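You operate a simulated robot arm through the tools that you are given. There is no shell and no other tool. Be economical: measure what you need, move in short steps, check, and stop when the job is done.

The job below is to be done with a simulated robot arm. You get a single attempt, and the scene is never put back.

TASK
Clear the brush shaper, then shape the teal hood's brush round.
Fine: stroke the slide until it shows round; both hood carriers end on the clear part of the bench.

The check looks at the end state, three seconds after you hand in, the way a careful person would. Anything else that was tipped, shoved, dropped, spilled or broken makes it a failure.

THE ROBOT
A 6-joint arm with a two-finger parallel gripper, fixed in place. Base frame: the origin is at the foot of the arm, x ahead of it, y to its left, z up; the work surface is at about z = 0.84. Readings come in m, degrees, newtons and seconds.
With the tool pointing down near the work surface it reaches from about 0.26 to 0.68 m from the base axis. Its first joint turns from -66.0 to 66.0 degrees. Payload 2.9 kg.
The TCP is the grasp point between the finger pads, 0.03 m short of the fingertips. In the tool frame z runs along the fingers and y along their closing line. The gripper opens to 0.11 m. The fingers are 0.02 m wide and 0.01 m thick; the gripper's body (0.048 by 0.112 m) begins 0.055 m behind the TCP.
Orientation is that of the tool frame in the base frame, as a unit quaternion [x, y, z, w]. With the fingers straight down and closing along the base's y, the tool's x points along the base's -x, its y along +y and its z along -z.

THE INTERFACE
- The arm moves only by the tool drive_tool. Its argument "steps" is a list that holds one entry, the list of rows, each a list of 7 numbers: the shift along the base's x, y, z in m, then the turn, a rotation vector about the base's x, y, z in rad, then the finger opening in m, from 0 to 0.11. In form: [[[tx, ty, tz, wx, wy, wz, hand], ...]]. A call has 1 to 12 rows; each row is the pose to reach, as a shift and turn from the pose commanded when the call began. A row lasts 0.2 s, in which the tool goes at most 0.05 m and 8.6 degrees; a call with a longer step from one row to the next is refused whole, and so is a gripper value outside its range. A pose out of reach is approached as far as the arm can. The call stops where the force on the tool passes 60 N (or 10 N more than at its start, if that is more) or the arm is blocked; 0.2 s more then pass. The fingers move at their own pace (about 0.108 m/s each) and stop on an object; they squeeze with about 29 N. The grip force told is the motor's: it shows also when the fingers shut on nothing. Time passes only in rows, and 0.2 s behind the last, so rows that repeat a pose let the fingers close. The reply holds the time, the measured pose of the TCP, the force on the tool along the base axes, the opening and the grip force, in the units named above and with some noise, and new pictures: "show" is both (left out), scene, wrist or none.
- Cameras (640 x 400 px; columns grow to the right, rows downward): "scene" is fixed at [0.0871, 0.4498, 1.3719]; the picture's right is [-0.60, -0.80, 0.00], its down [-0.53, 0.40, -0.74] and it looks along [0.59, -0.45, -0.67] (base axes); focal length 275 px, centre (320, 200). "wrist" rides on the gripper at [0.072, 0.017, -0.103] in the tool frame; the picture's right is [-0.23, 0.97, 0.00], its down [-0.76, -0.18, -0.62] and it looks along [-0.61, -0.14, 0.78] (tool axes); focal length 222 px, centre (320, 200). There is no depth. A picture from a camera that has moved, and an enlarged one, comes with that camera's place and axes in the base frame and with its lens.
- enlarge(camera, box): a new picture of the part [left, top, right, bottom] of that camera's present view, enlarged. No time passes.
- job_done(): hands the job in; it is judged then, once.

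Go step by step. Nothing tells you positions but the pictures and the camera data: compare them with the known pose of the tool, close in by small moves and look again before you grip or let go. The budget is 120 turns and 170 pictures, counting those below and the enlarged ones. Unless the task says otherwise, let go and move clear before handing in, and close with one line.

The tools are called after "Request:" as name(argument=value, ...) on one line, values as JSON. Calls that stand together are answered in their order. drive_tool: Moves the arm, as the interface text tells. Its arguments: {"type":"object","properties":{"steps":{"type":"array","items":{"type":"array","items":{"type":"array","items":{"type":"number"}}}},"show":{"type":"string","enum":["both","scene","wrist","none"]}},"required":["steps"]} The other tools are called the same way: enlarge (camera, box) takes an enlarged picture of a part of a camera's view; job_done () hands the job in.

At the start:

```text
time: 0.0
eef_pos: [0.4744, 0.1648, 1.1446]
ee_rot: [0.0, 1.0, -0.001, 0.0]
wrist_force: [0.1, 0.3, 0.1]
finger_gap: 0.1102
grasp_force: 0.1
```

scene: 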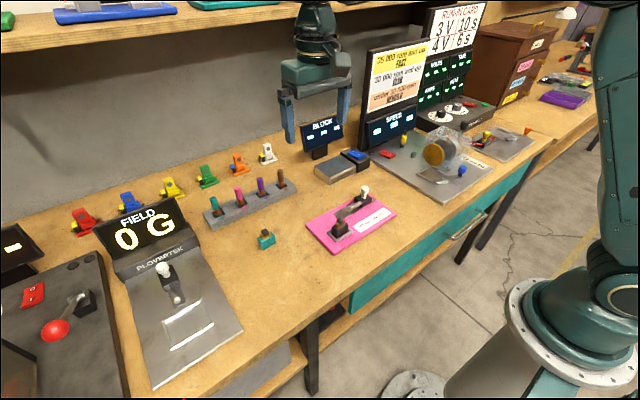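
wrist: 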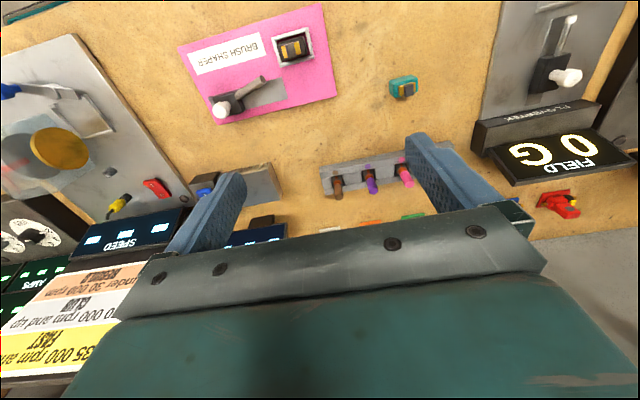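

I see the pink brush shaper with a brown hood in its nest and a white-knobbed slide, and a teal hood lying on the bench nearby. I'll look closer.

Request:
enlarge(camera="scene", box=[240, 170, 400, 270])

Request:
enlarge(camera="wrist", box=[170, 0, 430, 162])

```text
4.00 times, centred on (320, 220) of scene
camera zoom: at [0.0871, 0.4498, 1.3719], right [-0.6, -0.8, 0.0], down [-0.53, 0.4, -0.74], along [0.59, -0.45, -0.67], focal length 1101 px, centre (320, 120)
```

zoom: 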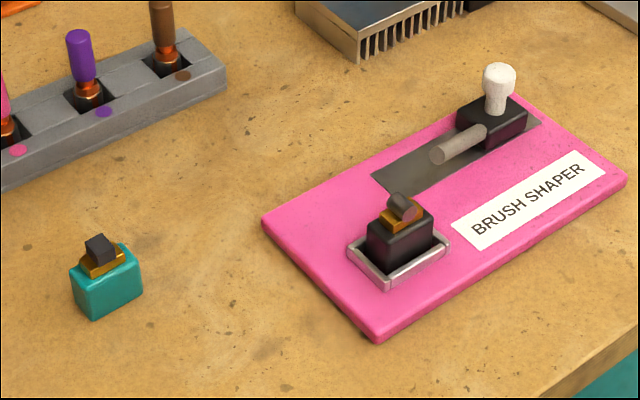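

```text
2.46 times, centred on (300, 81) of wrist
camera zoom: at [0.4014, 0.1812, 1.2478], right [0.23, 0.97, 0.0], down [0.76, -0.18, 0.62], along [0.61, -0.14, -0.78], focal length 547 px, centre (369, 493)
```

zoom: 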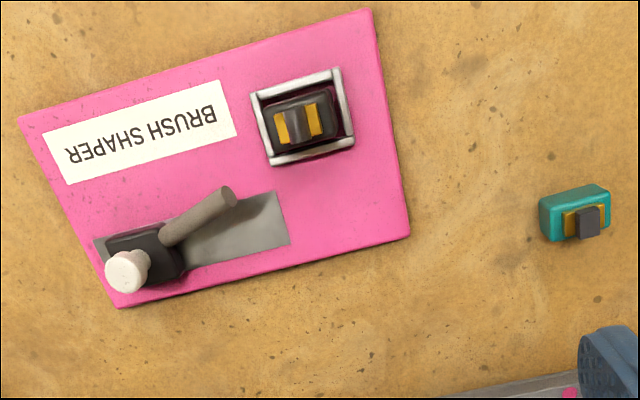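

The plate is axis-aligned (x about 0.38–0.50, y about −0.03–0.19), with the brown hood near (0.42, 0.138), teal near (0.508, 0.294) and the knob near (0.46, 0.018). I'll come down above the brown hood and look.

Request:
drive_tool(steps=[[[-0.012, -0.007, -0.04, 0, 0, 0, 0.08], [-0.025, -0.014, -0.08, 0, 0, 0, 0.08], [-0.04, -0.021, -0.12, 0, 0, 0, 0.08], [-0.052, -0.027, -0.16, 0, 0, 0, 0.08], [-0.052, -0.027, -0.19, 0, 0, 0, 0.08], [-0.052, -0.027, -0.19, 0, 0, 0, 0.08]]])

```text
time: 1.4
eef_pos: [0.4203, 0.1373, 0.9541]
ee_rot: [0.0, 1.0, -0.001, -0.001]
wrist_force: [-0.9, -0.5, -0.4]
finger_gap: 0.08
grasp_force: 0.0
camera wrist: at [0.3491, 0.154, 1.0567], right [0.23, 0.97, 0.0], down [0.76, -0.18, 0.62], along [0.61, -0.14, -0.78], focal length 222 px, centre (320, 200)
```

scene: 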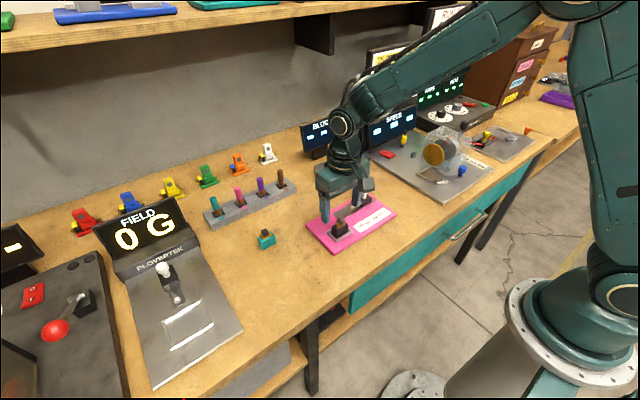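
wrist: 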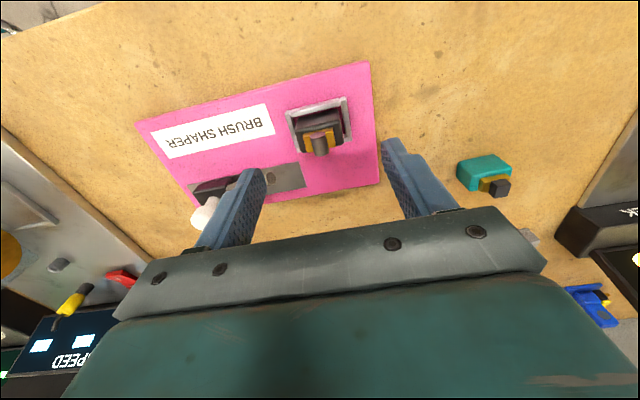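

Request:
enlarge(camera="wrist", box=[260, 70, 420, 170])

Request:
enlarge(camera="scene", box=[300, 180, 396, 240])

Request:
enlarge(camera="wrist", box=[440, 130, 536, 190])

```text
4.00 times, centred on (340, 120) of wrist
camera zoom: at [0.3491, 0.154, 1.0567], right [0.23, 0.97, 0.0], down [0.76, -0.18, 0.62], along [0.61, -0.14, -0.78], focal length 888 px, centre (240, 520)
```

zoom: 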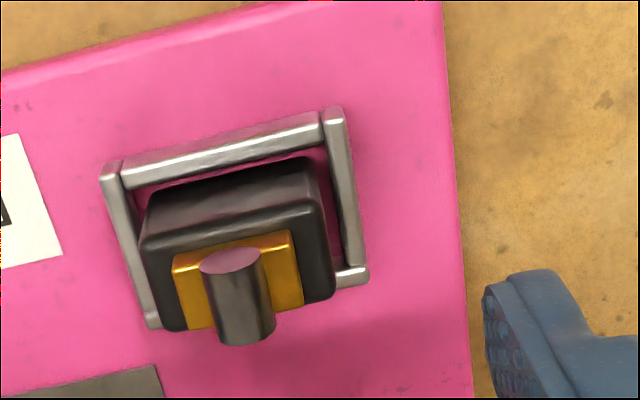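

```text
6.67 times, centred on (348, 210) of scene
camera zoom: at [0.0871, 0.4498, 1.3719], right [-0.6, -0.8, 0.0], down [-0.53, 0.4, -0.74], along [0.59, -0.45, -0.67], focal length 1835 px, centre (133, 133)
```

zoom: 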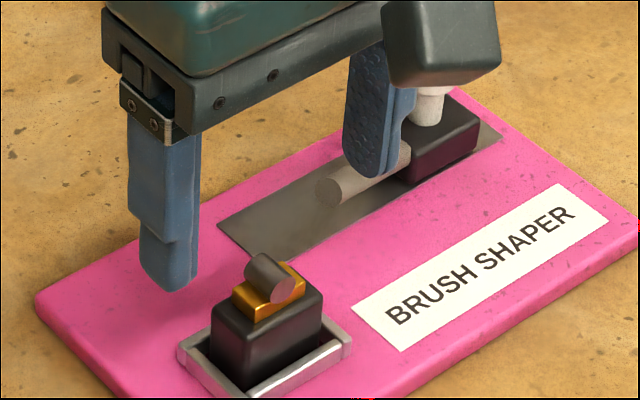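

```text
6.67 times, centred on (488, 160) of wrist
camera zoom: at [0.3491, 0.154, 1.0567], right [0.23, 0.97, 0.0], down [0.76, -0.18, 0.62], along [0.61, -0.14, -0.78], focal length 1481 px, centre (-800, 467)
```

zoom: 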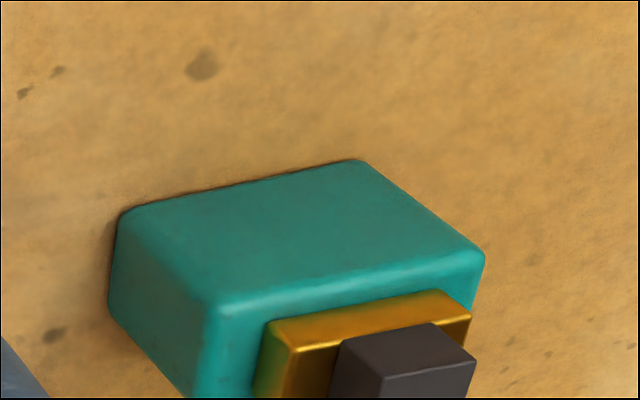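

The hood is centred under the tool at about (0.421, 0.138); its black body tops out around z 0.88, above the nest rim. I'll lower with the fingers open to z≈0.905 and look.

Request:
drive_tool(steps=[[[0.001, 0.0005, -0.025, 0, 0, 0, 0.07], [0.001, 0.0005, -0.05, 0, 0, 0, 0.065], [0.001, 0.0005, -0.05, 0, 0, 0, 0.065]]], show="none")

Request:
enlarge(camera="scene", box=[300, 180, 396, 240])

Request:
enlarge(camera="wrist", box=[200, 80, 456, 240])

```text
time: 2.2
eef_pos: [0.4219, 0.1377, 0.9048]
ee_rot: [0.001, 1.0, 0.0, -0.001]
wrist_force: [0.0, 0.7, 0.9]
finger_gap: 0.065
grasp_force: 0.1
```

```text
6.67 times, centred on (348, 210) of scene
camera zoom: at [0.0871, 0.4498, 1.3719], right [-0.6, -0.8, 0.0], down [-0.53, 0.4, -0.74], along [0.59, -0.45, -0.67], focal length 1835 px, centre (133, 133)
```

zoom: 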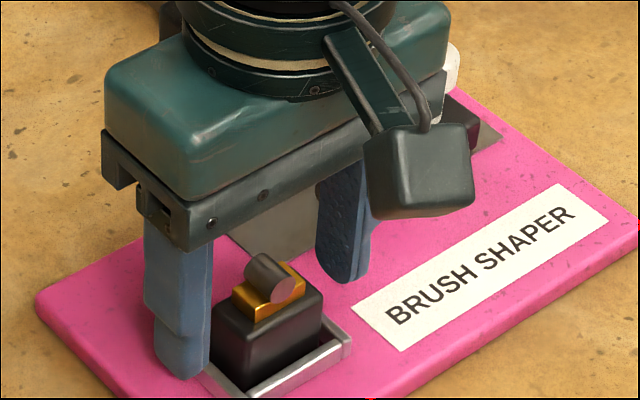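

```text
2.50 times, centred on (328, 160) of wrist
camera zoom: at [0.3494, 0.1547, 1.0072], right [0.23, 0.97, 0.0], down [0.76, -0.18, 0.62], along [0.61, -0.14, -0.78], focal length 555 px, centre (300, 300)
```

zoom: 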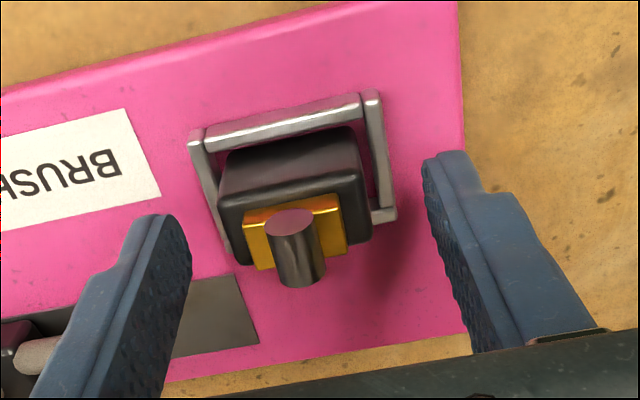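

The hood is centred between the fingers and the rim top comes out near z 0.856. I'll drop to TCP 0.893 and close on the hood body.

Request:
drive_tool(steps=[[[0, 0, -0.011, 0, 0, 0, 0.065], [0, 0, -0.011, 0, 0, 0, 0.045], [0, 0, -0.011, 0, 0, 0, 0.025], [0, 0, -0.011, 0, 0, 0, 0.02], [0, 0, -0.011, 0, 0, 0, 0.02]]], show="none")

Request:
enlarge(camera="wrist", box=[200, 80, 456, 240])

```text
time: 3.4
eef_pos: [0.4213, 0.1378, 0.894]
ee_rot: [-0.001, 1.0, 0.0, 0.0]
wrist_force: [1.3, 1.1, 3.9]
finger_gap: 0.0367
grasp_force: 28.9
```

```text
2.50 times, centred on (328, 160) of wrist
camera zoom: at [0.349, 0.1542, 0.9962], right [0.23, 0.97, 0.0], down [0.76, -0.18, 0.62], along [0.61, -0.14, -0.78], focal length 555 px, centre (300, 300)
```

zoom: 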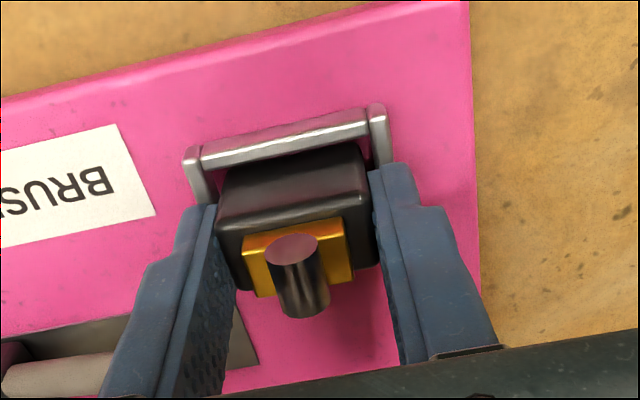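

Gripped at 36.7 mm. I'll lift straight up and look.

Request:
drive_tool(steps=[[[0, 0, 0.015, 0, 0, 0, 0.02], [0, 0, 0.035, 0, 0, 0, 0.02], [0, 0, 0.07, 0, 0, 0, 0.02], [0, 0.03, 0.07, 0, 0, 0, 0.02], [0, 0.07, 0.07, 0, 0, 0, 0.02], [0, 0.11, 0.07, 0, 0, 0, 0.02], [0, 0.132, 0.07, 0, 0, 0, 0.02], [0, 0.132, 0.07, 0, 0, 0, 0.02]]])

Request:
enlarge(camera="scene", box=[220, 170, 380, 270])

```text
time: 5.2
eef_pos: [0.4211, 0.2727, 0.9639]
ee_rot: [0.001, 1.0, 0.0, 0.0]
wrist_force: [-0.2, -0.5, -0.2]
finger_gap: 0.0369
grasp_force: 29.2
camera wrist: at [0.3496, 0.2889, 1.0664], right [0.23, 0.97, 0.0], down [0.76, -0.18, 0.62], along [0.61, -0.14, -0.78], focal length 222 px, centre (320, 200)
```

scene: 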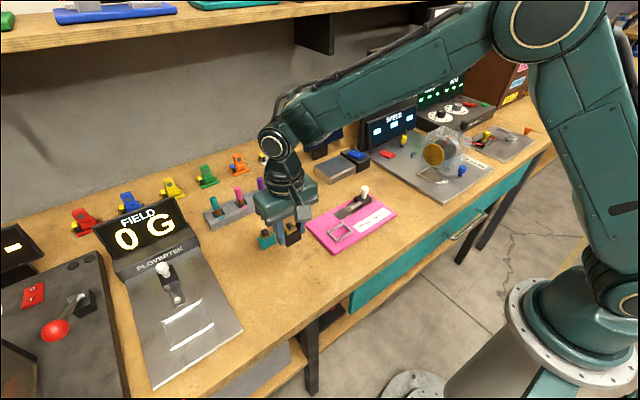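
wrist: 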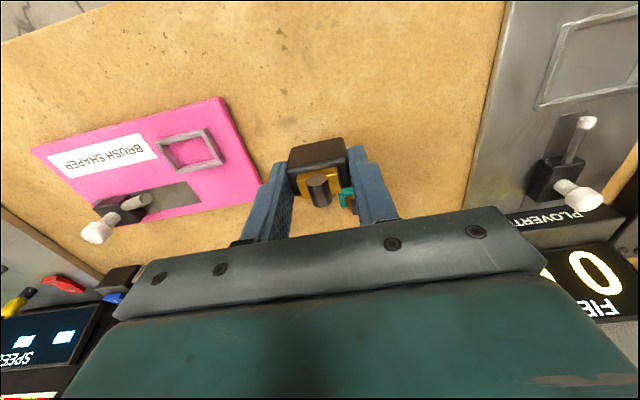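

```text
4.00 times, centred on (300, 220) of scene
camera zoom: at [0.0871, 0.4499, 1.3719], right [-0.6, -0.8, 0.0], down [-0.53, 0.4, -0.74], along [0.59, -0.45, -0.67], focal length 1101 px, centre (400, 120)
```

zoom: 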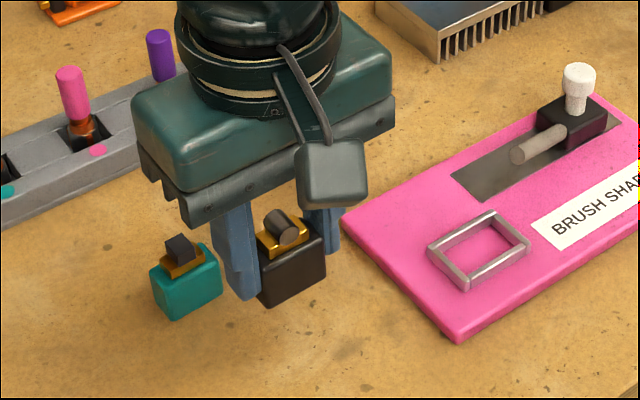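

The nest is empty and the hood bottom is about 43 mm under the TCP. The bench here is clear, so I'll lower it to just above the bench, then feel for contact.

Request:
drive_tool(steps=[[[-0.01, 0, -0.03, 0, 0, 0, 0.02], [-0.01, 0, -0.06, 0, 0, 0, 0.02], [-0.01, 0, -0.074, 0, 0, 0, 0.02], [-0.01, 0, -0.076, 0, 0, 0, 0.02], [-0.01, 0, -0.077, 0, 0, 0, 0.02]]], show="none")

Request:
enlarge(camera="scene", box=[240, 200, 336, 260])

```text
time: 6.4
eef_pos: [0.4129, 0.2685, 0.8874]
ee_rot: [0.001, 1.0, 0.0, 0.0]
wrist_force: [0.7, 0.0, 0.1]
finger_gap: 0.0369
grasp_force: 29.2
```

```text
6.67 times, centred on (288, 230) of scene
camera zoom: at [0.0871, 0.4498, 1.3719], right [-0.6, -0.8, 0.0], down [-0.53, 0.4, -0.74], along [0.59, -0.45, -0.67], focal length 1835 px, centre (533, 0)
```

zoom: 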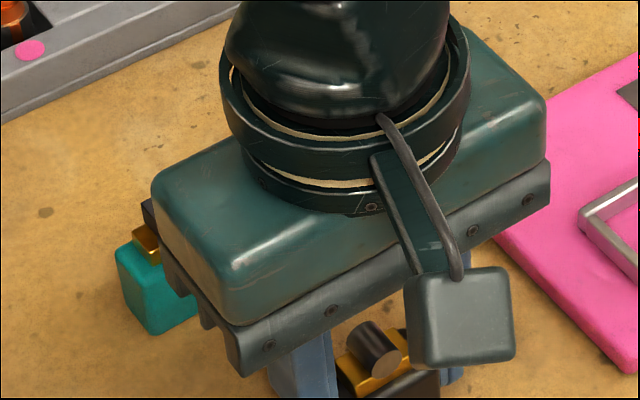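

Still no contact; I'll go on down in 1.5 mm steps.

Request:
drive_tool(steps=[[[0, 0, -0.0015, 0, 0, 0, 0.02], [0, 0, -0.003, 0, 0, 0, 0.02], [0, 0, -0.0045, 0, 0, 0, 0.02]]], show="none")

Request:
enlarge(camera="scene", box=[256, 220, 352, 280])

```text
time: 7.2
eef_pos: [0.4113, 0.2702, 0.8834]
ee_rot: [0.0, 1.0, 0.0, 0.0]
wrist_force: [-0.7, 0.2, -0.3]
finger_gap: 0.037
grasp_force: 29.3
```

```text
6.67 times, centred on (304, 250) of scene
camera zoom: at [0.0871, 0.4498, 1.3719], right [-0.6, -0.8, 0.0], down [-0.53, 0.4, -0.74], along [0.59, -0.45, -0.67], focal length 1835 px, centre (427, -133)
```

zoom: 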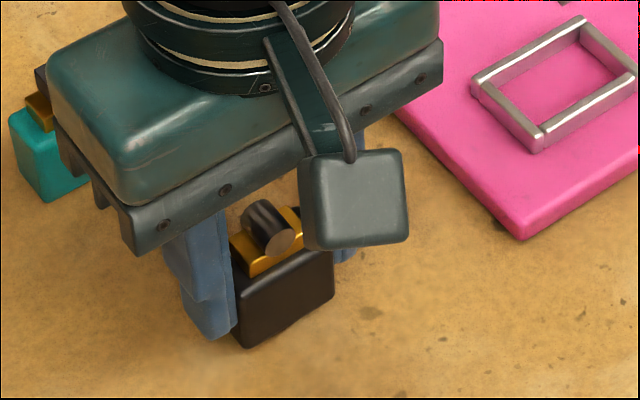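

Request:
drive_tool(steps=[[[0, 0, -0.001, 0, 0, 0, 0.02], [0, 0, -0.002, 0, 0, 0, 0.02], [0, 0, -0.003, 0, 0, 0, 0.02]]], show="none")

```text
time: 8.0
eef_pos: [0.4119, 0.2698, 0.8806]
ee_rot: [0.0, 1.0, 0.001, -0.001]
wrist_force: [0.3, -0.7, -0.5]
finger_gap: 0.0369
grasp_force: 29.4
```

Still no contact force; I'll go another 3 mm.

Request:
drive_tool(steps=[[[0, 0, -0.001, 0, 0, 0, 0.02], [0, 0, -0.002, 0, 0, 0, 0.02], [0, 0, -0.003, 0, 0, 0, 0.02]]], show="none")

Request:
enlarge(camera="scene", box=[256, 220, 352, 280])

```text
time: 8.8
eef_pos: [0.4115, 0.2693, 0.8788]
ee_rot: [0.0, 1.0, 0.0, 0.001]
wrist_force: [-3.3, -3.3, 25.4]
finger_gap: 0.037
grasp_force: 29.0
```

```text
6.67 times, centred on (304, 250) of scene
camera zoom: at [0.0867, 0.4495, 1.3721], right [-0.6, -0.8, 0.0], down [-0.53, 0.4, -0.74], along [0.59, -0.45, -0.67], focal length 1835 px, centre (427, -133)
```

zoom: 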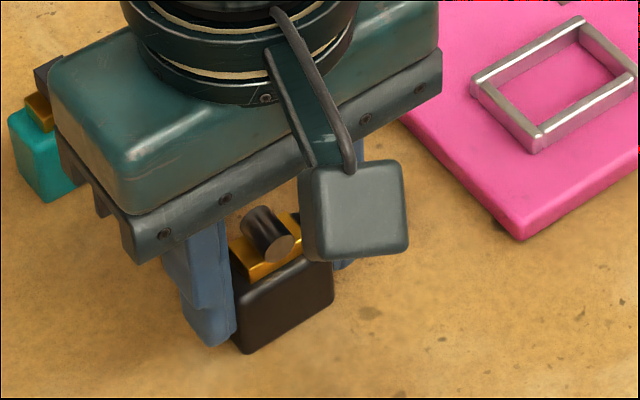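

Contact with the bench at TCP ≈0.879. I'll ease the pressure, open, rise straight up, and go above the teal hood.

Request:
drive_tool(steps=[[[0, 0, 0.0015, 0, 0, 0, 0.037], [0, 0, 0.0015, 0, 0, 0, 0.05], [0, 0, 0.0015, 0, 0, 0, 0.07], [0, 0, 0.0015, 0, 0, 0, 0.07], [0, 0, 0.03, 0, 0, 0, 0.07], [0, 0, 0.07, 0, 0, 0, 0.07], [0.04, 0.01, 0.09, 0, 0, 0, 0.07], [0.08, 0.02, 0.09, 0, 0, 0, 0.07], [0.094, 0.025, 0.09, 0, 0, 0, 0.07], [0.094, 0.025, 0.09, 0, 0, 0, 0.07]]])

Request:
enlarge(camera="wrist", box=[230, 80, 390, 180])

Request:
enlarge(camera="scene", box=[240, 200, 336, 260])

```text
time: 11.0
eef_pos: [0.5061, 0.2941, 0.9673]
ee_rot: [0.0, 1.0, 0.001, 0.0]
wrist_force: [-0.4, 0.0, 0.5]
finger_gap: 0.0699
grasp_force: 0.0
camera wrist: at [0.4341, 0.3105, 1.0691], right [0.23, 0.97, 0.0], down [0.76, -0.18, 0.62], along [0.61, -0.14, -0.78], focal length 222 px, centre (320, 200)
```

scene: 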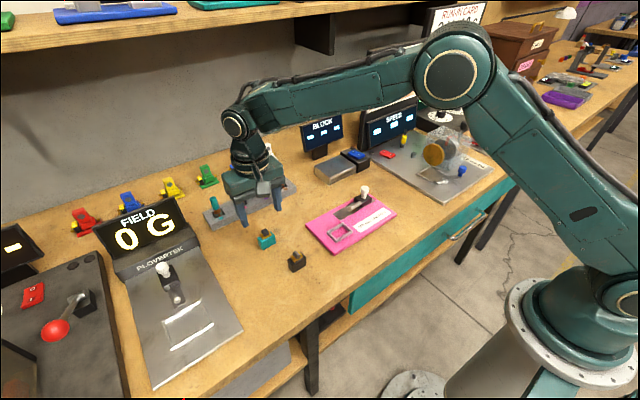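
wrist: 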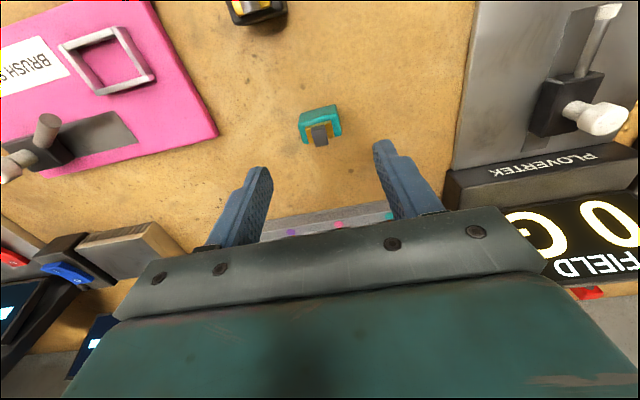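

```text
4.00 times, centred on (310, 130) of wrist
camera zoom: at [0.4341, 0.3105, 1.0691], right [0.23, 0.97, 0.0], down [0.76, -0.18, 0.62], along [0.61, -0.14, -0.78], focal length 888 px, centre (360, 480)
```

zoom: 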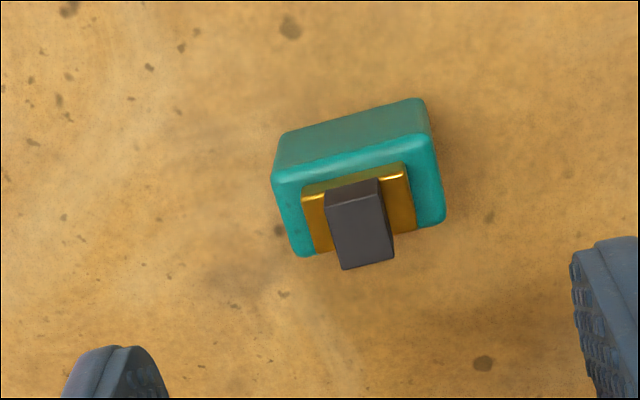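

```text
6.67 times, centred on (288, 230) of scene
camera zoom: at [0.0871, 0.4498, 1.3719], right [-0.6, -0.8, 0.0], down [-0.53, 0.4, -0.74], along [0.59, -0.45, -0.67], focal length 1835 px, centre (533, 0)
```

zoom: 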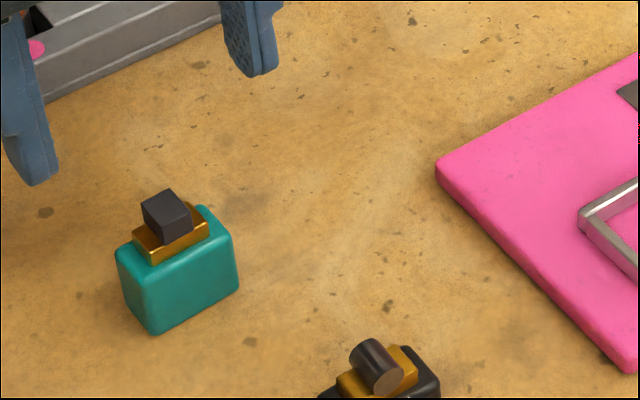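

Teal is at about (0.511, 0.2935), aligned with the base axes. I'll lower around it, at z≈0.883, and grip.

Request:
drive_tool(steps=[[[0.005, -0.0005, -0.04, 0, 0, 0, 0.07], [0.005, -0.0005, -0.075, 0, 0, 0, 0.065], [0.005, -0.0005, -0.084, 0, 0, 0, 0.065], [0.005, -0.0005, -0.084, 0, 0, 0, 0.065]]], show="none")

Request:
enlarge(camera="wrist", box=[200, 80, 456, 240])

```text
time: 12.0
eef_pos: [0.5098, 0.2936, 0.8835]
ee_rot: [0.0, 1.0, 0.001, -0.001]
wrist_force: [0.6, 0.2, 1.1]
finger_gap: 0.065
grasp_force: 0.0
```

```text
2.50 times, centred on (328, 160) of wrist
camera zoom: at [0.4394, 0.3103, 0.9855], right [0.23, 0.97, 0.0], down [0.76, -0.18, 0.62], along [0.61, -0.14, -0.78], focal length 555 px, centre (300, 300)
```

zoom: 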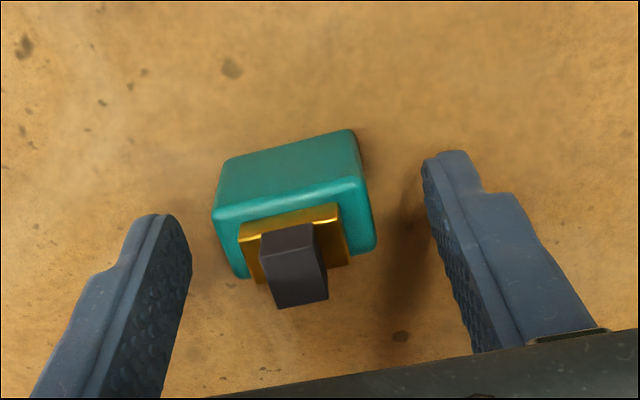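

Request:
drive_tool(steps=[[[0, -0.0005, 0, 0, 0, 0, 0.045], [0, -0.0005, 0, 0, 0, 0, 0.025], [0, -0.0005, 0, 0, 0, 0, 0.02], [0, -0.0005, 0, 0, 0, 0, 0.02]]], show="none")

Request:
enlarge(camera="wrist", box=[200, 80, 456, 240])

```text
time: 13.0
eef_pos: [0.5117, 0.2928, 0.8835]
ee_rot: [0.0, 1.0, 0.0, 0.0]
wrist_force: [0.1, -0.2, 0.4]
finger_gap: 0.0366
grasp_force: 28.5
```

```text
2.50 times, centred on (328, 160) of wrist
camera zoom: at [0.4397, 0.3104, 0.9857], right [0.23, 0.97, 0.0], down [0.76, -0.18, 0.62], along [0.61, -0.14, -0.78], focal length 555 px, centre (300, 300)
```

zoom: 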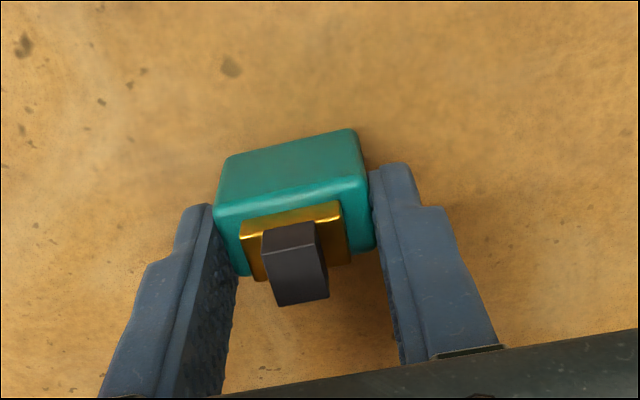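

Gripped. In commanded terms the nest is at exactly (−0.089, −0.156) from here, and about +16 mm in z when seated. I'll lift and carry it to hover over the nest.

Request:
drive_tool(steps=[[[0, 0, 0.03, 0, 0, 0, 0.02], [0, 0, 0.08, 0, 0, 0, 0.02], [-0.015, -0.035, 0.08, 0, 0, 0, 0.02], [-0.035, -0.07, 0.08, 0, 0, 0, 0.02], [-0.055, -0.11, 0.08, 0, 0, 0, 0.02], [-0.075, -0.145, 0.08, 0, 0, 0, 0.02], [-0.089, -0.156, 0.08, 0, 0, 0, 0.02], [-0.089, -0.156, 0.05, 0, 0, 0, 0.02], [-0.089, -0.156, 0.035, 0, 0, 0, 0.02], [-0.089, -0.156, 0.035, 0, 0, 0, 0.02]]], show="none")

Request:
enlarge(camera="wrist", box=[200, 60, 456, 220])

Request:
enlarge(camera="scene", box=[300, 190, 396, 250])

```text
time: 15.2
eef_pos: [0.4211, 0.1373, 0.9177]
ee_rot: [0.0, 1.0, 0.0, 0.001]
wrist_force: [-0.6, 0.7, -0.5]
finger_gap: 0.0369
grasp_force: 29.3
```

```text
2.50 times, centred on (328, 140) of wrist
camera zoom: at [0.3503, 0.1541, 1.0202], right [0.23, 0.97, 0.0], down [0.76, -0.18, 0.62], along [0.61, -0.14, -0.78], focal length 555 px, centre (300, 350)
```

zoom: 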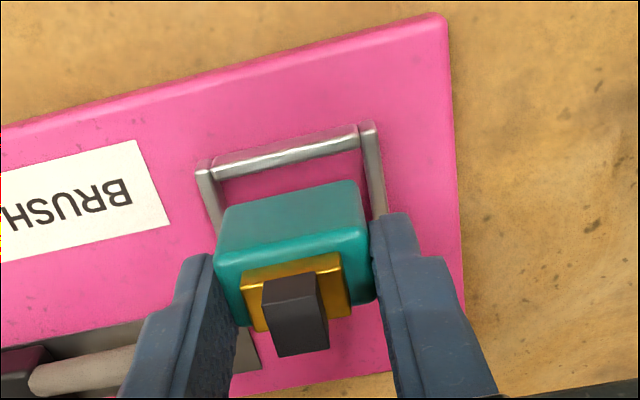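

```text
6.67 times, centred on (348, 220) of scene
camera zoom: at [0.0871, 0.4498, 1.3719], right [-0.6, -0.8, 0.0], down [-0.53, 0.4, -0.74], along [0.59, -0.45, -0.67], focal length 1835 px, centre (133, 67)
```

zoom: 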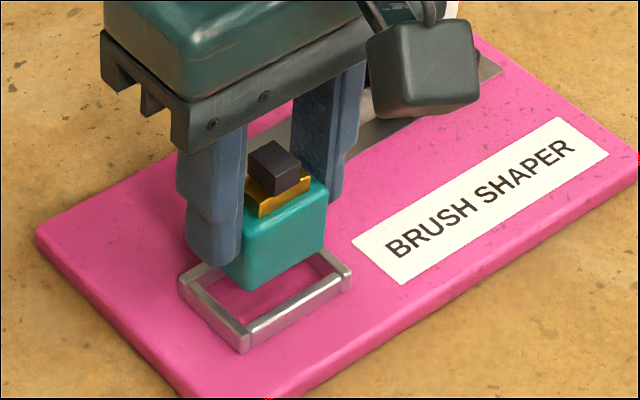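

Alignment over the nest looks good. I'll lower slowly into it.

Request:
drive_tool(steps=[[[0, 0, -0.006, 0, 0, 0, 0.02], [0, 0, -0.012, 0, 0, 0, 0.02], [0, 0, -0.016, 0, 0, 0, 0.02], [0, 0, -0.0175, 0, 0, 0, 0.02], [0, 0, -0.0185, 0, 0, 0, 0.02]]], show="none")

Request:
enlarge(camera="wrist", box=[200, 60, 456, 220])

Request:
enlarge(camera="scene", box=[300, 190, 396, 250])

```text
time: 16.4
eef_pos: [0.4218, 0.1384, 0.8998]
ee_rot: [0.0, 1.0, 0.001, 0.001]
wrist_force: [-0.1, -0.5, 0.0]
finger_gap: 0.0368
grasp_force: 29.0
```

```text
2.50 times, centred on (328, 140) of wrist
camera zoom: at [0.3505, 0.1546, 1.0012], right [0.23, 0.97, 0.0], down [0.76, -0.18, 0.62], along [0.61, -0.14, -0.78], focal length 555 px, centre (300, 350)
```

zoom: 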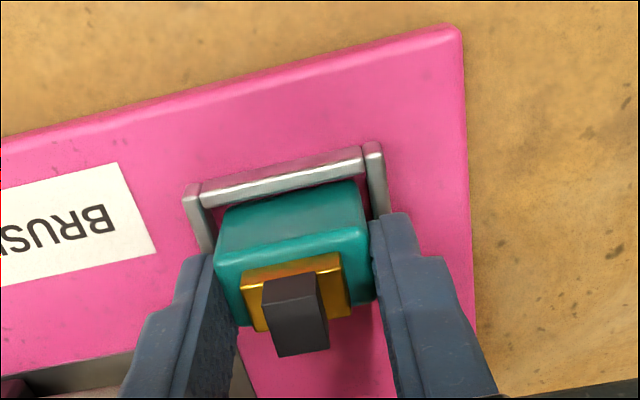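

```text
6.67 times, centred on (348, 220) of scene
camera zoom: at [0.0871, 0.4498, 1.3719], right [-0.6, -0.8, 0.0], down [-0.53, 0.4, -0.74], along [0.59, -0.45, -0.67], focal length 1835 px, centre (133, 67)
```

zoom: 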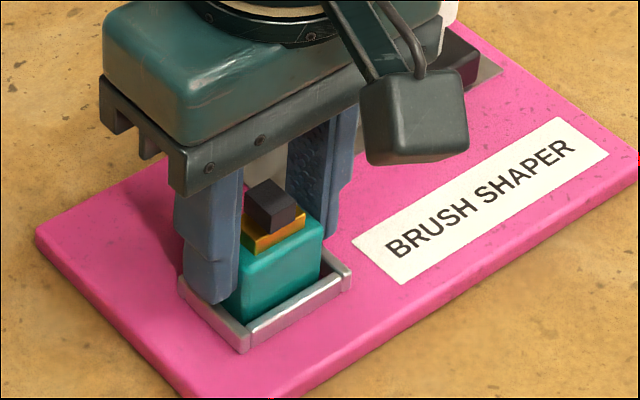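

It's inside the rim; a few more millimetres until contact.

Request:
drive_tool(steps=[[[0, 0, -0.001, 0, 0, 0, 0.02], [0, 0, -0.002, 0, 0, 0, 0.02], [0, 0, -0.003, 0, 0, 0, 0.02]]], show="none")

```text
time: 17.2
eef_pos: [0.4238, 0.1373, 0.8983]
ee_rot: [0.0, 1.0, 0.001, 0.001]
wrist_force: [-2.5, -1.7, 15.9]
finger_gap: 0.0372
grasp_force: 28.7
```

Seated with contact. I'll release, rise and look at the teal hood and slide.

Request:
drive_tool(steps=[[[0, 0, 0.001, 0, 0, 0, 0.037], [0, 0, 0.001, 0, 0, 0, 0.055], [0, 0, 0.001, 0, 0, 0, 0.06], [0, 0, 0.03, 0, 0, 0, 0.06], [0, 0, 0.08, 0, 0, 0, 0.06], [0, -0.03, 0.11, 0, 0, 0, 0.06], [0, -0.06, 0.11, 0, 0, 0, 0.06], [0, -0.06, 0.11, 0, 0, 0, 0.06]]])

Request:
enlarge(camera="scene", box=[290, 170, 418, 250])

Request:
enlarge(camera="wrist", box=[200, 60, 456, 220])

```text
time: 19.0
eef_pos: [0.421, 0.0792, 1.0048]
ee_rot: [0.0, 1.0, -0.001, 0.0]
wrist_force: [-0.5, 0.3, 0.3]
finger_gap: 0.0597
grasp_force: 0.1
camera wrist: at [0.3494, 0.0962, 1.1085], right [0.23, 0.97, 0.0], down [0.76, -0.18, 0.62], along [0.61, -0.14, -0.78], focal length 222 px, centre (320, 200)
```

scene: 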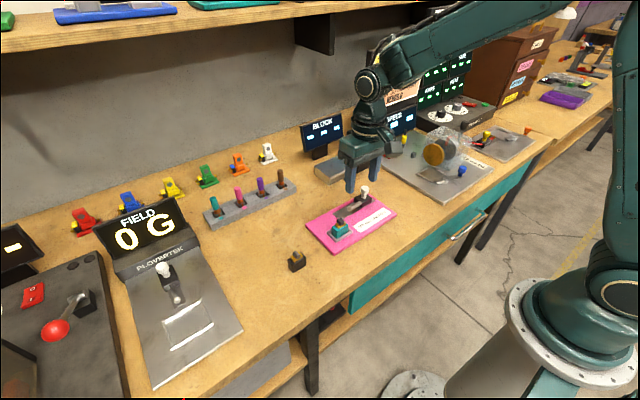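
wrist: 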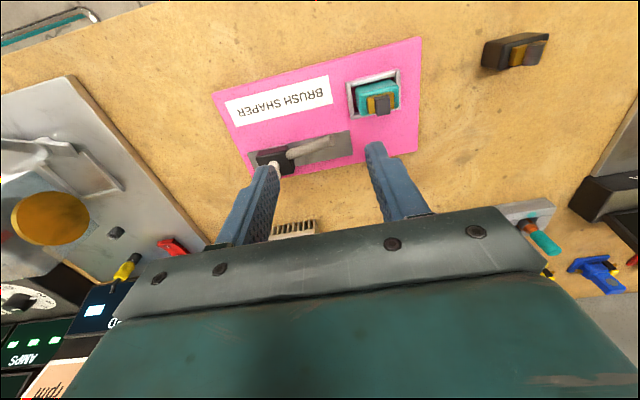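

```text
5.00 times, centred on (354, 210) of scene
camera zoom: at [0.0871, 0.4498, 1.3719], right [-0.6, -0.8, 0.0], down [-0.53, 0.4, -0.74], along [0.59, -0.45, -0.67], focal length 1376 px, centre (150, 150)
```

zoom: 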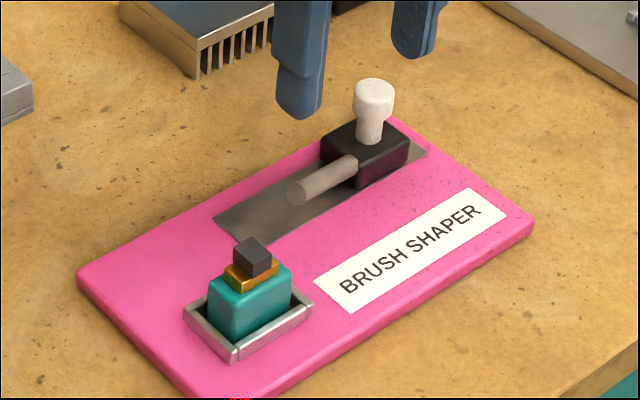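

```text
2.50 times, centred on (328, 140) of wrist
camera zoom: at [0.3494, 0.0962, 1.1085], right [0.23, 0.97, 0.0], down [0.76, -0.18, 0.62], along [0.61, -0.14, -0.78], focal length 555 px, centre (300, 350)
```

zoom: 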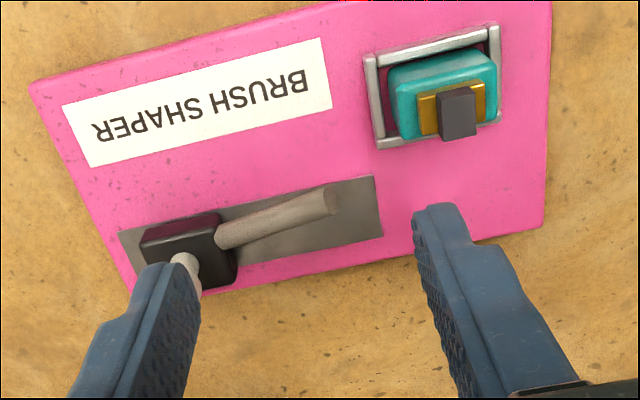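

Teal is seated with its square brush showing. Now I'll place the open gripper above the slide knob to look at its position properly.

Request:
drive_tool(steps=[[[0.015, -0.035, 0, 0, 0, 0, 0.06], [0.03, -0.07, 0, 0, 0, 0, 0.07], [0.03, -0.076, 0, 0, 0, 0, 0.08], [0.03, -0.076, 0, 0, 0, 0, 0.08]]])

Request:
enlarge(camera="wrist", box=[220, 80, 412, 200])

Request:
enlarge(camera="scene", box=[330, 170, 410, 220])

```text
time: 20.0
eef_pos: [0.4537, 0.0027, 1.0046]
ee_rot: [0.0, 1.0, 0.0, 0.001]
wrist_force: [0.3, -1.2, -0.5]
finger_gap: 0.0799
grasp_force: 0.1
camera wrist: at [0.3812, 0.0194, 1.1083], right [0.23, 0.97, 0.0], down [0.76, -0.18, 0.62], along [0.61, -0.14, -0.78], focal length 222 px, centre (320, 200)
```

scene: 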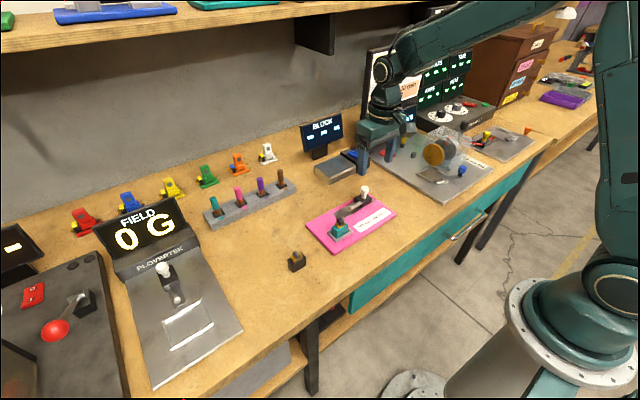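
wrist: 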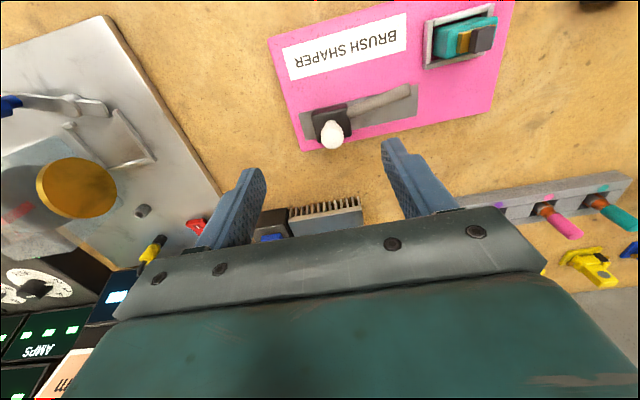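

```text
3.33 times, centred on (316, 140) of wrist
camera zoom: at [0.3812, 0.0194, 1.1083], right [0.23, 0.97, 0.0], down [0.76, -0.18, 0.62], along [0.61, -0.14, -0.78], focal length 740 px, centre (333, 400)
```

zoom: 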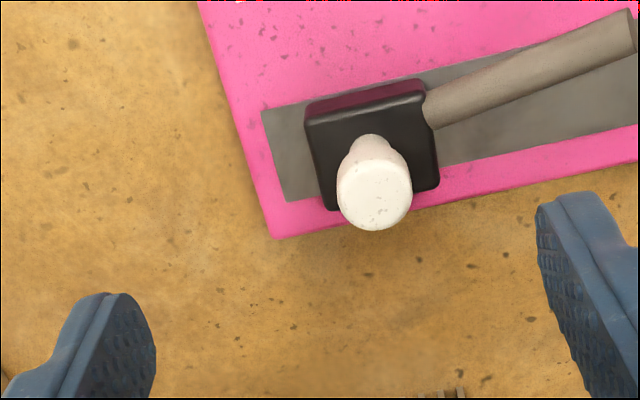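

```text
8.00 times, centred on (370, 195) of scene
camera zoom: at [0.0871, 0.4498, 1.3719], right [-0.6, -0.8, 0.0], down [-0.53, 0.4, -0.74], along [0.59, -0.45, -0.67], focal length 2202 px, centre (-80, 240)
```

zoom: 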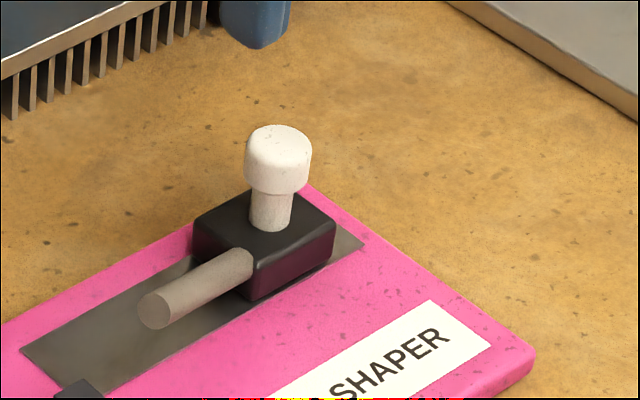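

The knob head works out at about (0.463, 0.0125), z 0.884–0.907, 22 mm across, above a block topping out at 0.869. I'll line up above it and check before straddling.

Request:
drive_tool(steps=[[[0.0095, 0.01, -0.03, 0, 0, 0, 0.07], [0.0095, 0.01, -0.055, 0, 0, 0, 0.06], [0.0095, 0.01, -0.055, 0, 0, 0, 0.06]]], show="none")

Request:
enlarge(camera="wrist", box=[200, 80, 456, 240])

Request:
enlarge(camera="scene", box=[330, 160, 426, 220])

```text
time: 20.8
eef_pos: [0.4626, 0.0138, 0.9511]
ee_rot: [0.0, 1.0, 0.0, 0.0]
wrist_force: [0.3, 0.1, 0.1]
finger_gap: 0.0599
grasp_force: 0.0
```

```text
2.50 times, centred on (328, 160) of wrist
camera zoom: at [0.3911, 0.0302, 1.0541], right [0.23, 0.97, 0.0], down [0.76, -0.18, 0.62], along [0.61, -0.14, -0.78], focal length 555 px, centre (300, 300)
```

zoom: 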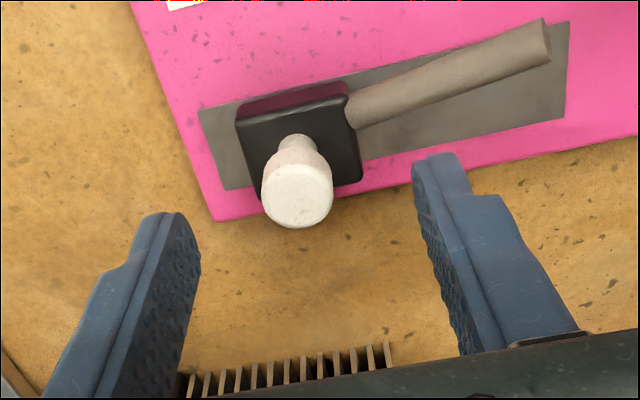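

```text
6.67 times, centred on (378, 190) of scene
camera zoom: at [0.0871, 0.4498, 1.3719], right [-0.6, -0.8, 0.0], down [-0.53, 0.4, -0.74], along [0.59, -0.45, -0.67], focal length 1835 px, centre (-67, 267)
```

zoom: 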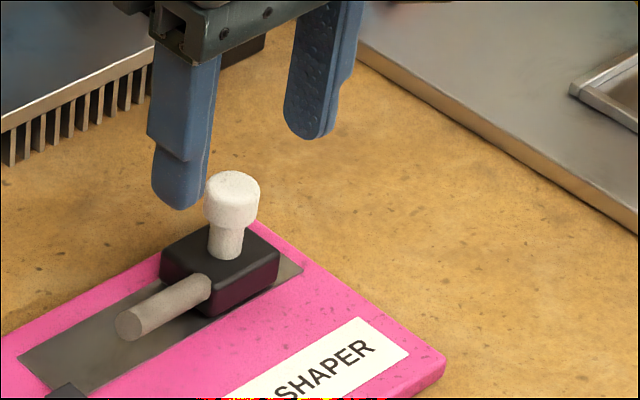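

Request:
drive_tool(steps=[[[0.002, -0.001, -0.02, 0, 0, 0, 0.06], [0.002, -0.001, -0.04, 0, 0, 0, 0.06], [0.002, -0.001, -0.042, 0, 0, 0, 0.06]]], show="none")

Request:
enlarge(camera="wrist", box=[200, 80, 456, 240])

Request:
enlarge(camera="scene", box=[330, 160, 426, 220])

```text
time: 21.6
eef_pos: [0.4644, 0.0115, 0.9102]
ee_rot: [0.0, 1.0, -0.001, 0.0]
wrist_force: [-0.1, 0.7, 0.1]
finger_gap: 0.06
grasp_force: 0.0
```

```text
2.50 times, centred on (328, 160) of wrist
camera zoom: at [0.3924, 0.0277, 1.0115], right [0.23, 0.97, 0.0], down [0.76, -0.18, 0.62], along [0.61, -0.14, -0.78], focal length 555 px, centre (300, 300)
```

zoom: 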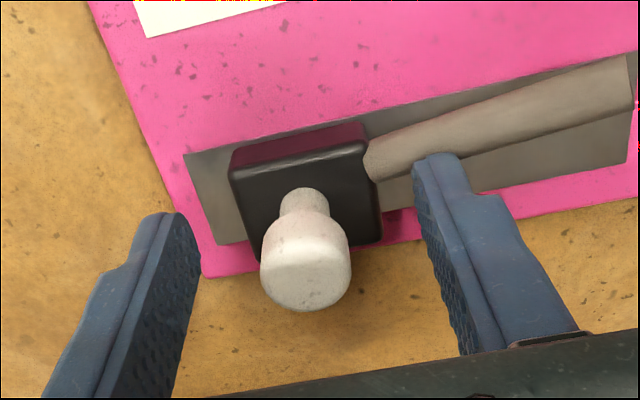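

```text
6.67 times, centred on (378, 190) of scene
camera zoom: at [0.0871, 0.4498, 1.3719], right [-0.6, -0.8, 0.0], down [-0.53, 0.4, -0.74], along [0.59, -0.45, -0.67], focal length 1835 px, centre (-67, 267)
```

zoom: 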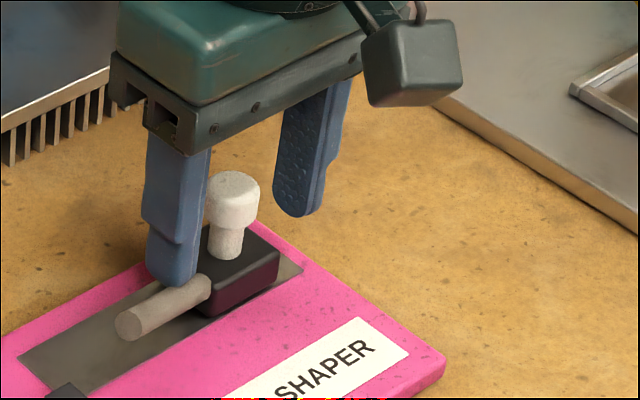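

The knob is nicely straddled. I'll close on it and begin a short stroke toward +y.

Request:
drive_tool(steps=[[[0, 0, 0, 0, 0, 0, 0.03], [0, 0, 0, 0, 0, 0, 0.01], [0, 0, 0, 0, 0, 0, 0.01], [0, 0, 0, 0, 0, 0, 0.01], [0, 0.005, 0, 0, 0, 0, 0.01], [0, 0.01, 0, 0, 0, 0, 0.01], [0, 0.01, 0, 0, 0, 0, 0.01]]], show="none")

Request:
enlarge(camera="wrist", box=[200, 80, 456, 240])

Request:
enlarge(camera="scene", box=[300, 170, 412, 240])

```text
time: 23.2
eef_pos: [0.4632, 0.0206, 0.9098]
ee_rot: [0.0, 1.0, 0.001, -0.001]
wrist_force: [-1.5, -1.3, -0.5]
finger_gap: 0.0216
grasp_force: 28.8
```

```text
2.50 times, centred on (328, 160) of wrist
camera zoom: at [0.3925, 0.0371, 1.0116], right [0.23, 0.97, 0.0], down [0.76, -0.18, 0.62], along [0.61, -0.14, -0.78], focal length 555 px, centre (300, 300)
```

zoom: 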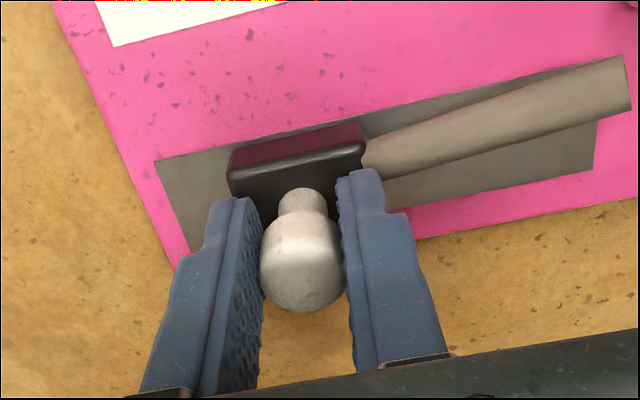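

```text
5.71 times, centred on (356, 205) of scene
camera zoom: at [0.0871, 0.4498, 1.3719], right [-0.6, -0.8, 0.0], down [-0.53, 0.4, -0.74], along [0.59, -0.45, -0.67], focal length 1573 px, centre (114, 171)
```

zoom: 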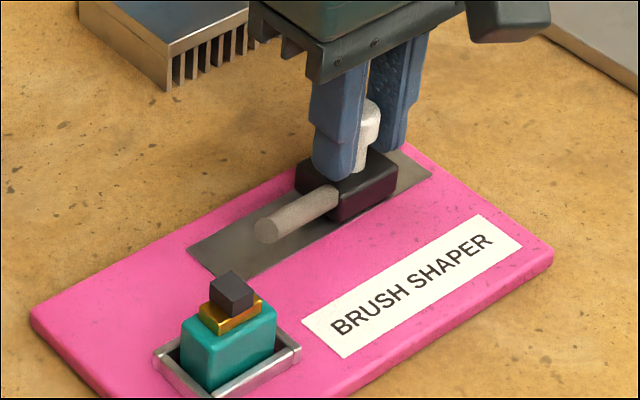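

The slide moves freely with the knob. I'll continue the stroke in stages.

Request:
drive_tool(steps=[[[0, 0.01, 0, 0, 0, 0, 0.01], [0, 0.02, 0, 0, 0, 0, 0.01], [0, 0.03, 0, 0, 0, 0, 0.01], [0, 0.03, 0, 0, 0, 0, 0.01]]], show="none")

Request:
enlarge(camera="scene", box=[300, 170, 412, 240])

```text
time: 24.2
eef_pos: [0.464, 0.0495, 0.9096]
ee_rot: [0.0, 1.0, 0.0, -0.001]
wrist_force: [-0.1, -1.0, 0.3]
finger_gap: 0.0215
grasp_force: 28.7
```

```text
5.71 times, centred on (356, 205) of scene
camera zoom: at [0.0873, 0.4499, 1.3719], right [-0.6, -0.8, 0.0], down [-0.53, 0.4, -0.74], along [0.59, -0.45, -0.67], focal length 1573 px, centre (114, 171)
```

zoom: 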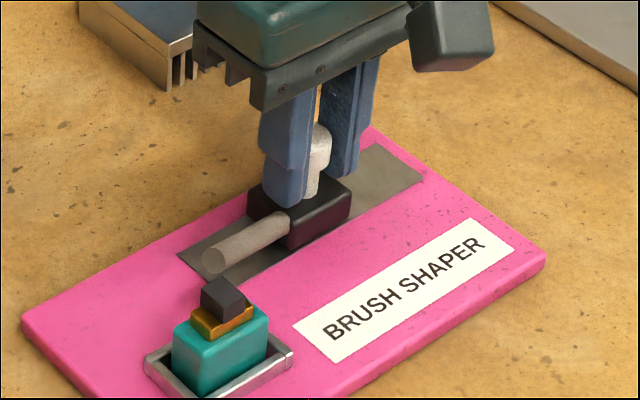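

The plate corner seems to have shifted a few millimetres along with the stroke. I'll check with the same crop as before.

Request:
enlarge(camera="scene", box=[330, 160, 426, 220])

```text
6.67 times, centred on (378, 190) of scene
camera zoom: at [0.0873, 0.4499, 1.3719], right [-0.6, -0.8, 0.0], down [-0.53, 0.4, -0.74], along [0.59, -0.45, -0.67], focal length 1835 px, centre (-67, 267)
```

zoom: 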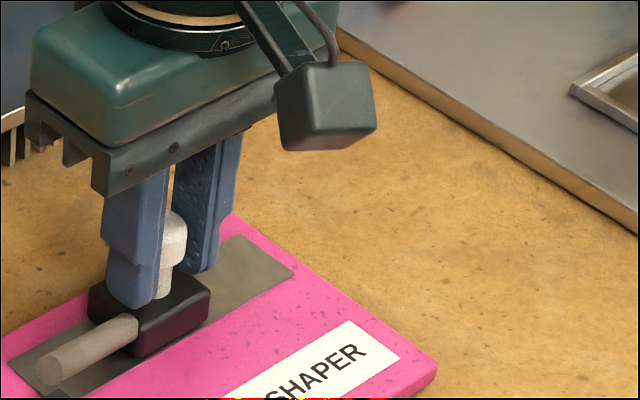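

The plate slid about 5 mm with the stroke, so it isn't fixed. I'll stroke more slowly, watch the plate, and put it back via the slide's end stop afterwards.

Request:
drive_tool(steps=[[[0, 0.002, 0, 0, 0, 0, 0.01], [0, 0.004, 0, 0, 0, 0, 0.01], [0, 0.006, 0, 0, 0, 0, 0.01], [0, 0.008, 0, 0, 0, 0, 0.01], [0, 0.01, 0, 0, 0, 0, 0.01], [0, 0.012, 0, 0, 0, 0, 0.01], [0, 0.014, 0, 0, 0, 0, 0.01], [0, 0.016, 0, 0, 0, 0, 0.01], [0, 0.018, 0, 0, 0, 0, 0.01], [0, 0.02, 0, 0, 0, 0, 0.01]]], show="none")

Request:
enlarge(camera="scene", box=[300, 170, 412, 240])

```text
time: 26.4
eef_pos: [0.464, 0.0699, 0.9089]
ee_rot: [0.0, 1.0, 0.0, 0.001]
wrist_force: [6.8, -2.2, 1.8]
finger_gap: 0.0215
grasp_force: 29.2
```

```text
5.71 times, centred on (356, 205) of scene
camera zoom: at [0.0872, 0.4498, 1.3719], right [-0.6, -0.8, 0.0], down [-0.53, 0.4, -0.74], along [0.59, -0.45, -0.67], focal length 1573 px, centre (114, 171)
```

zoom: 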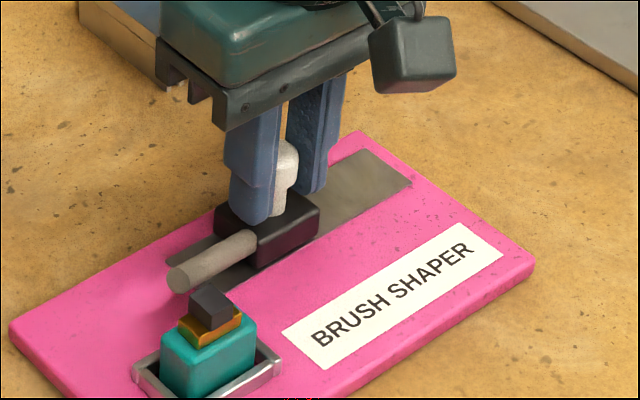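

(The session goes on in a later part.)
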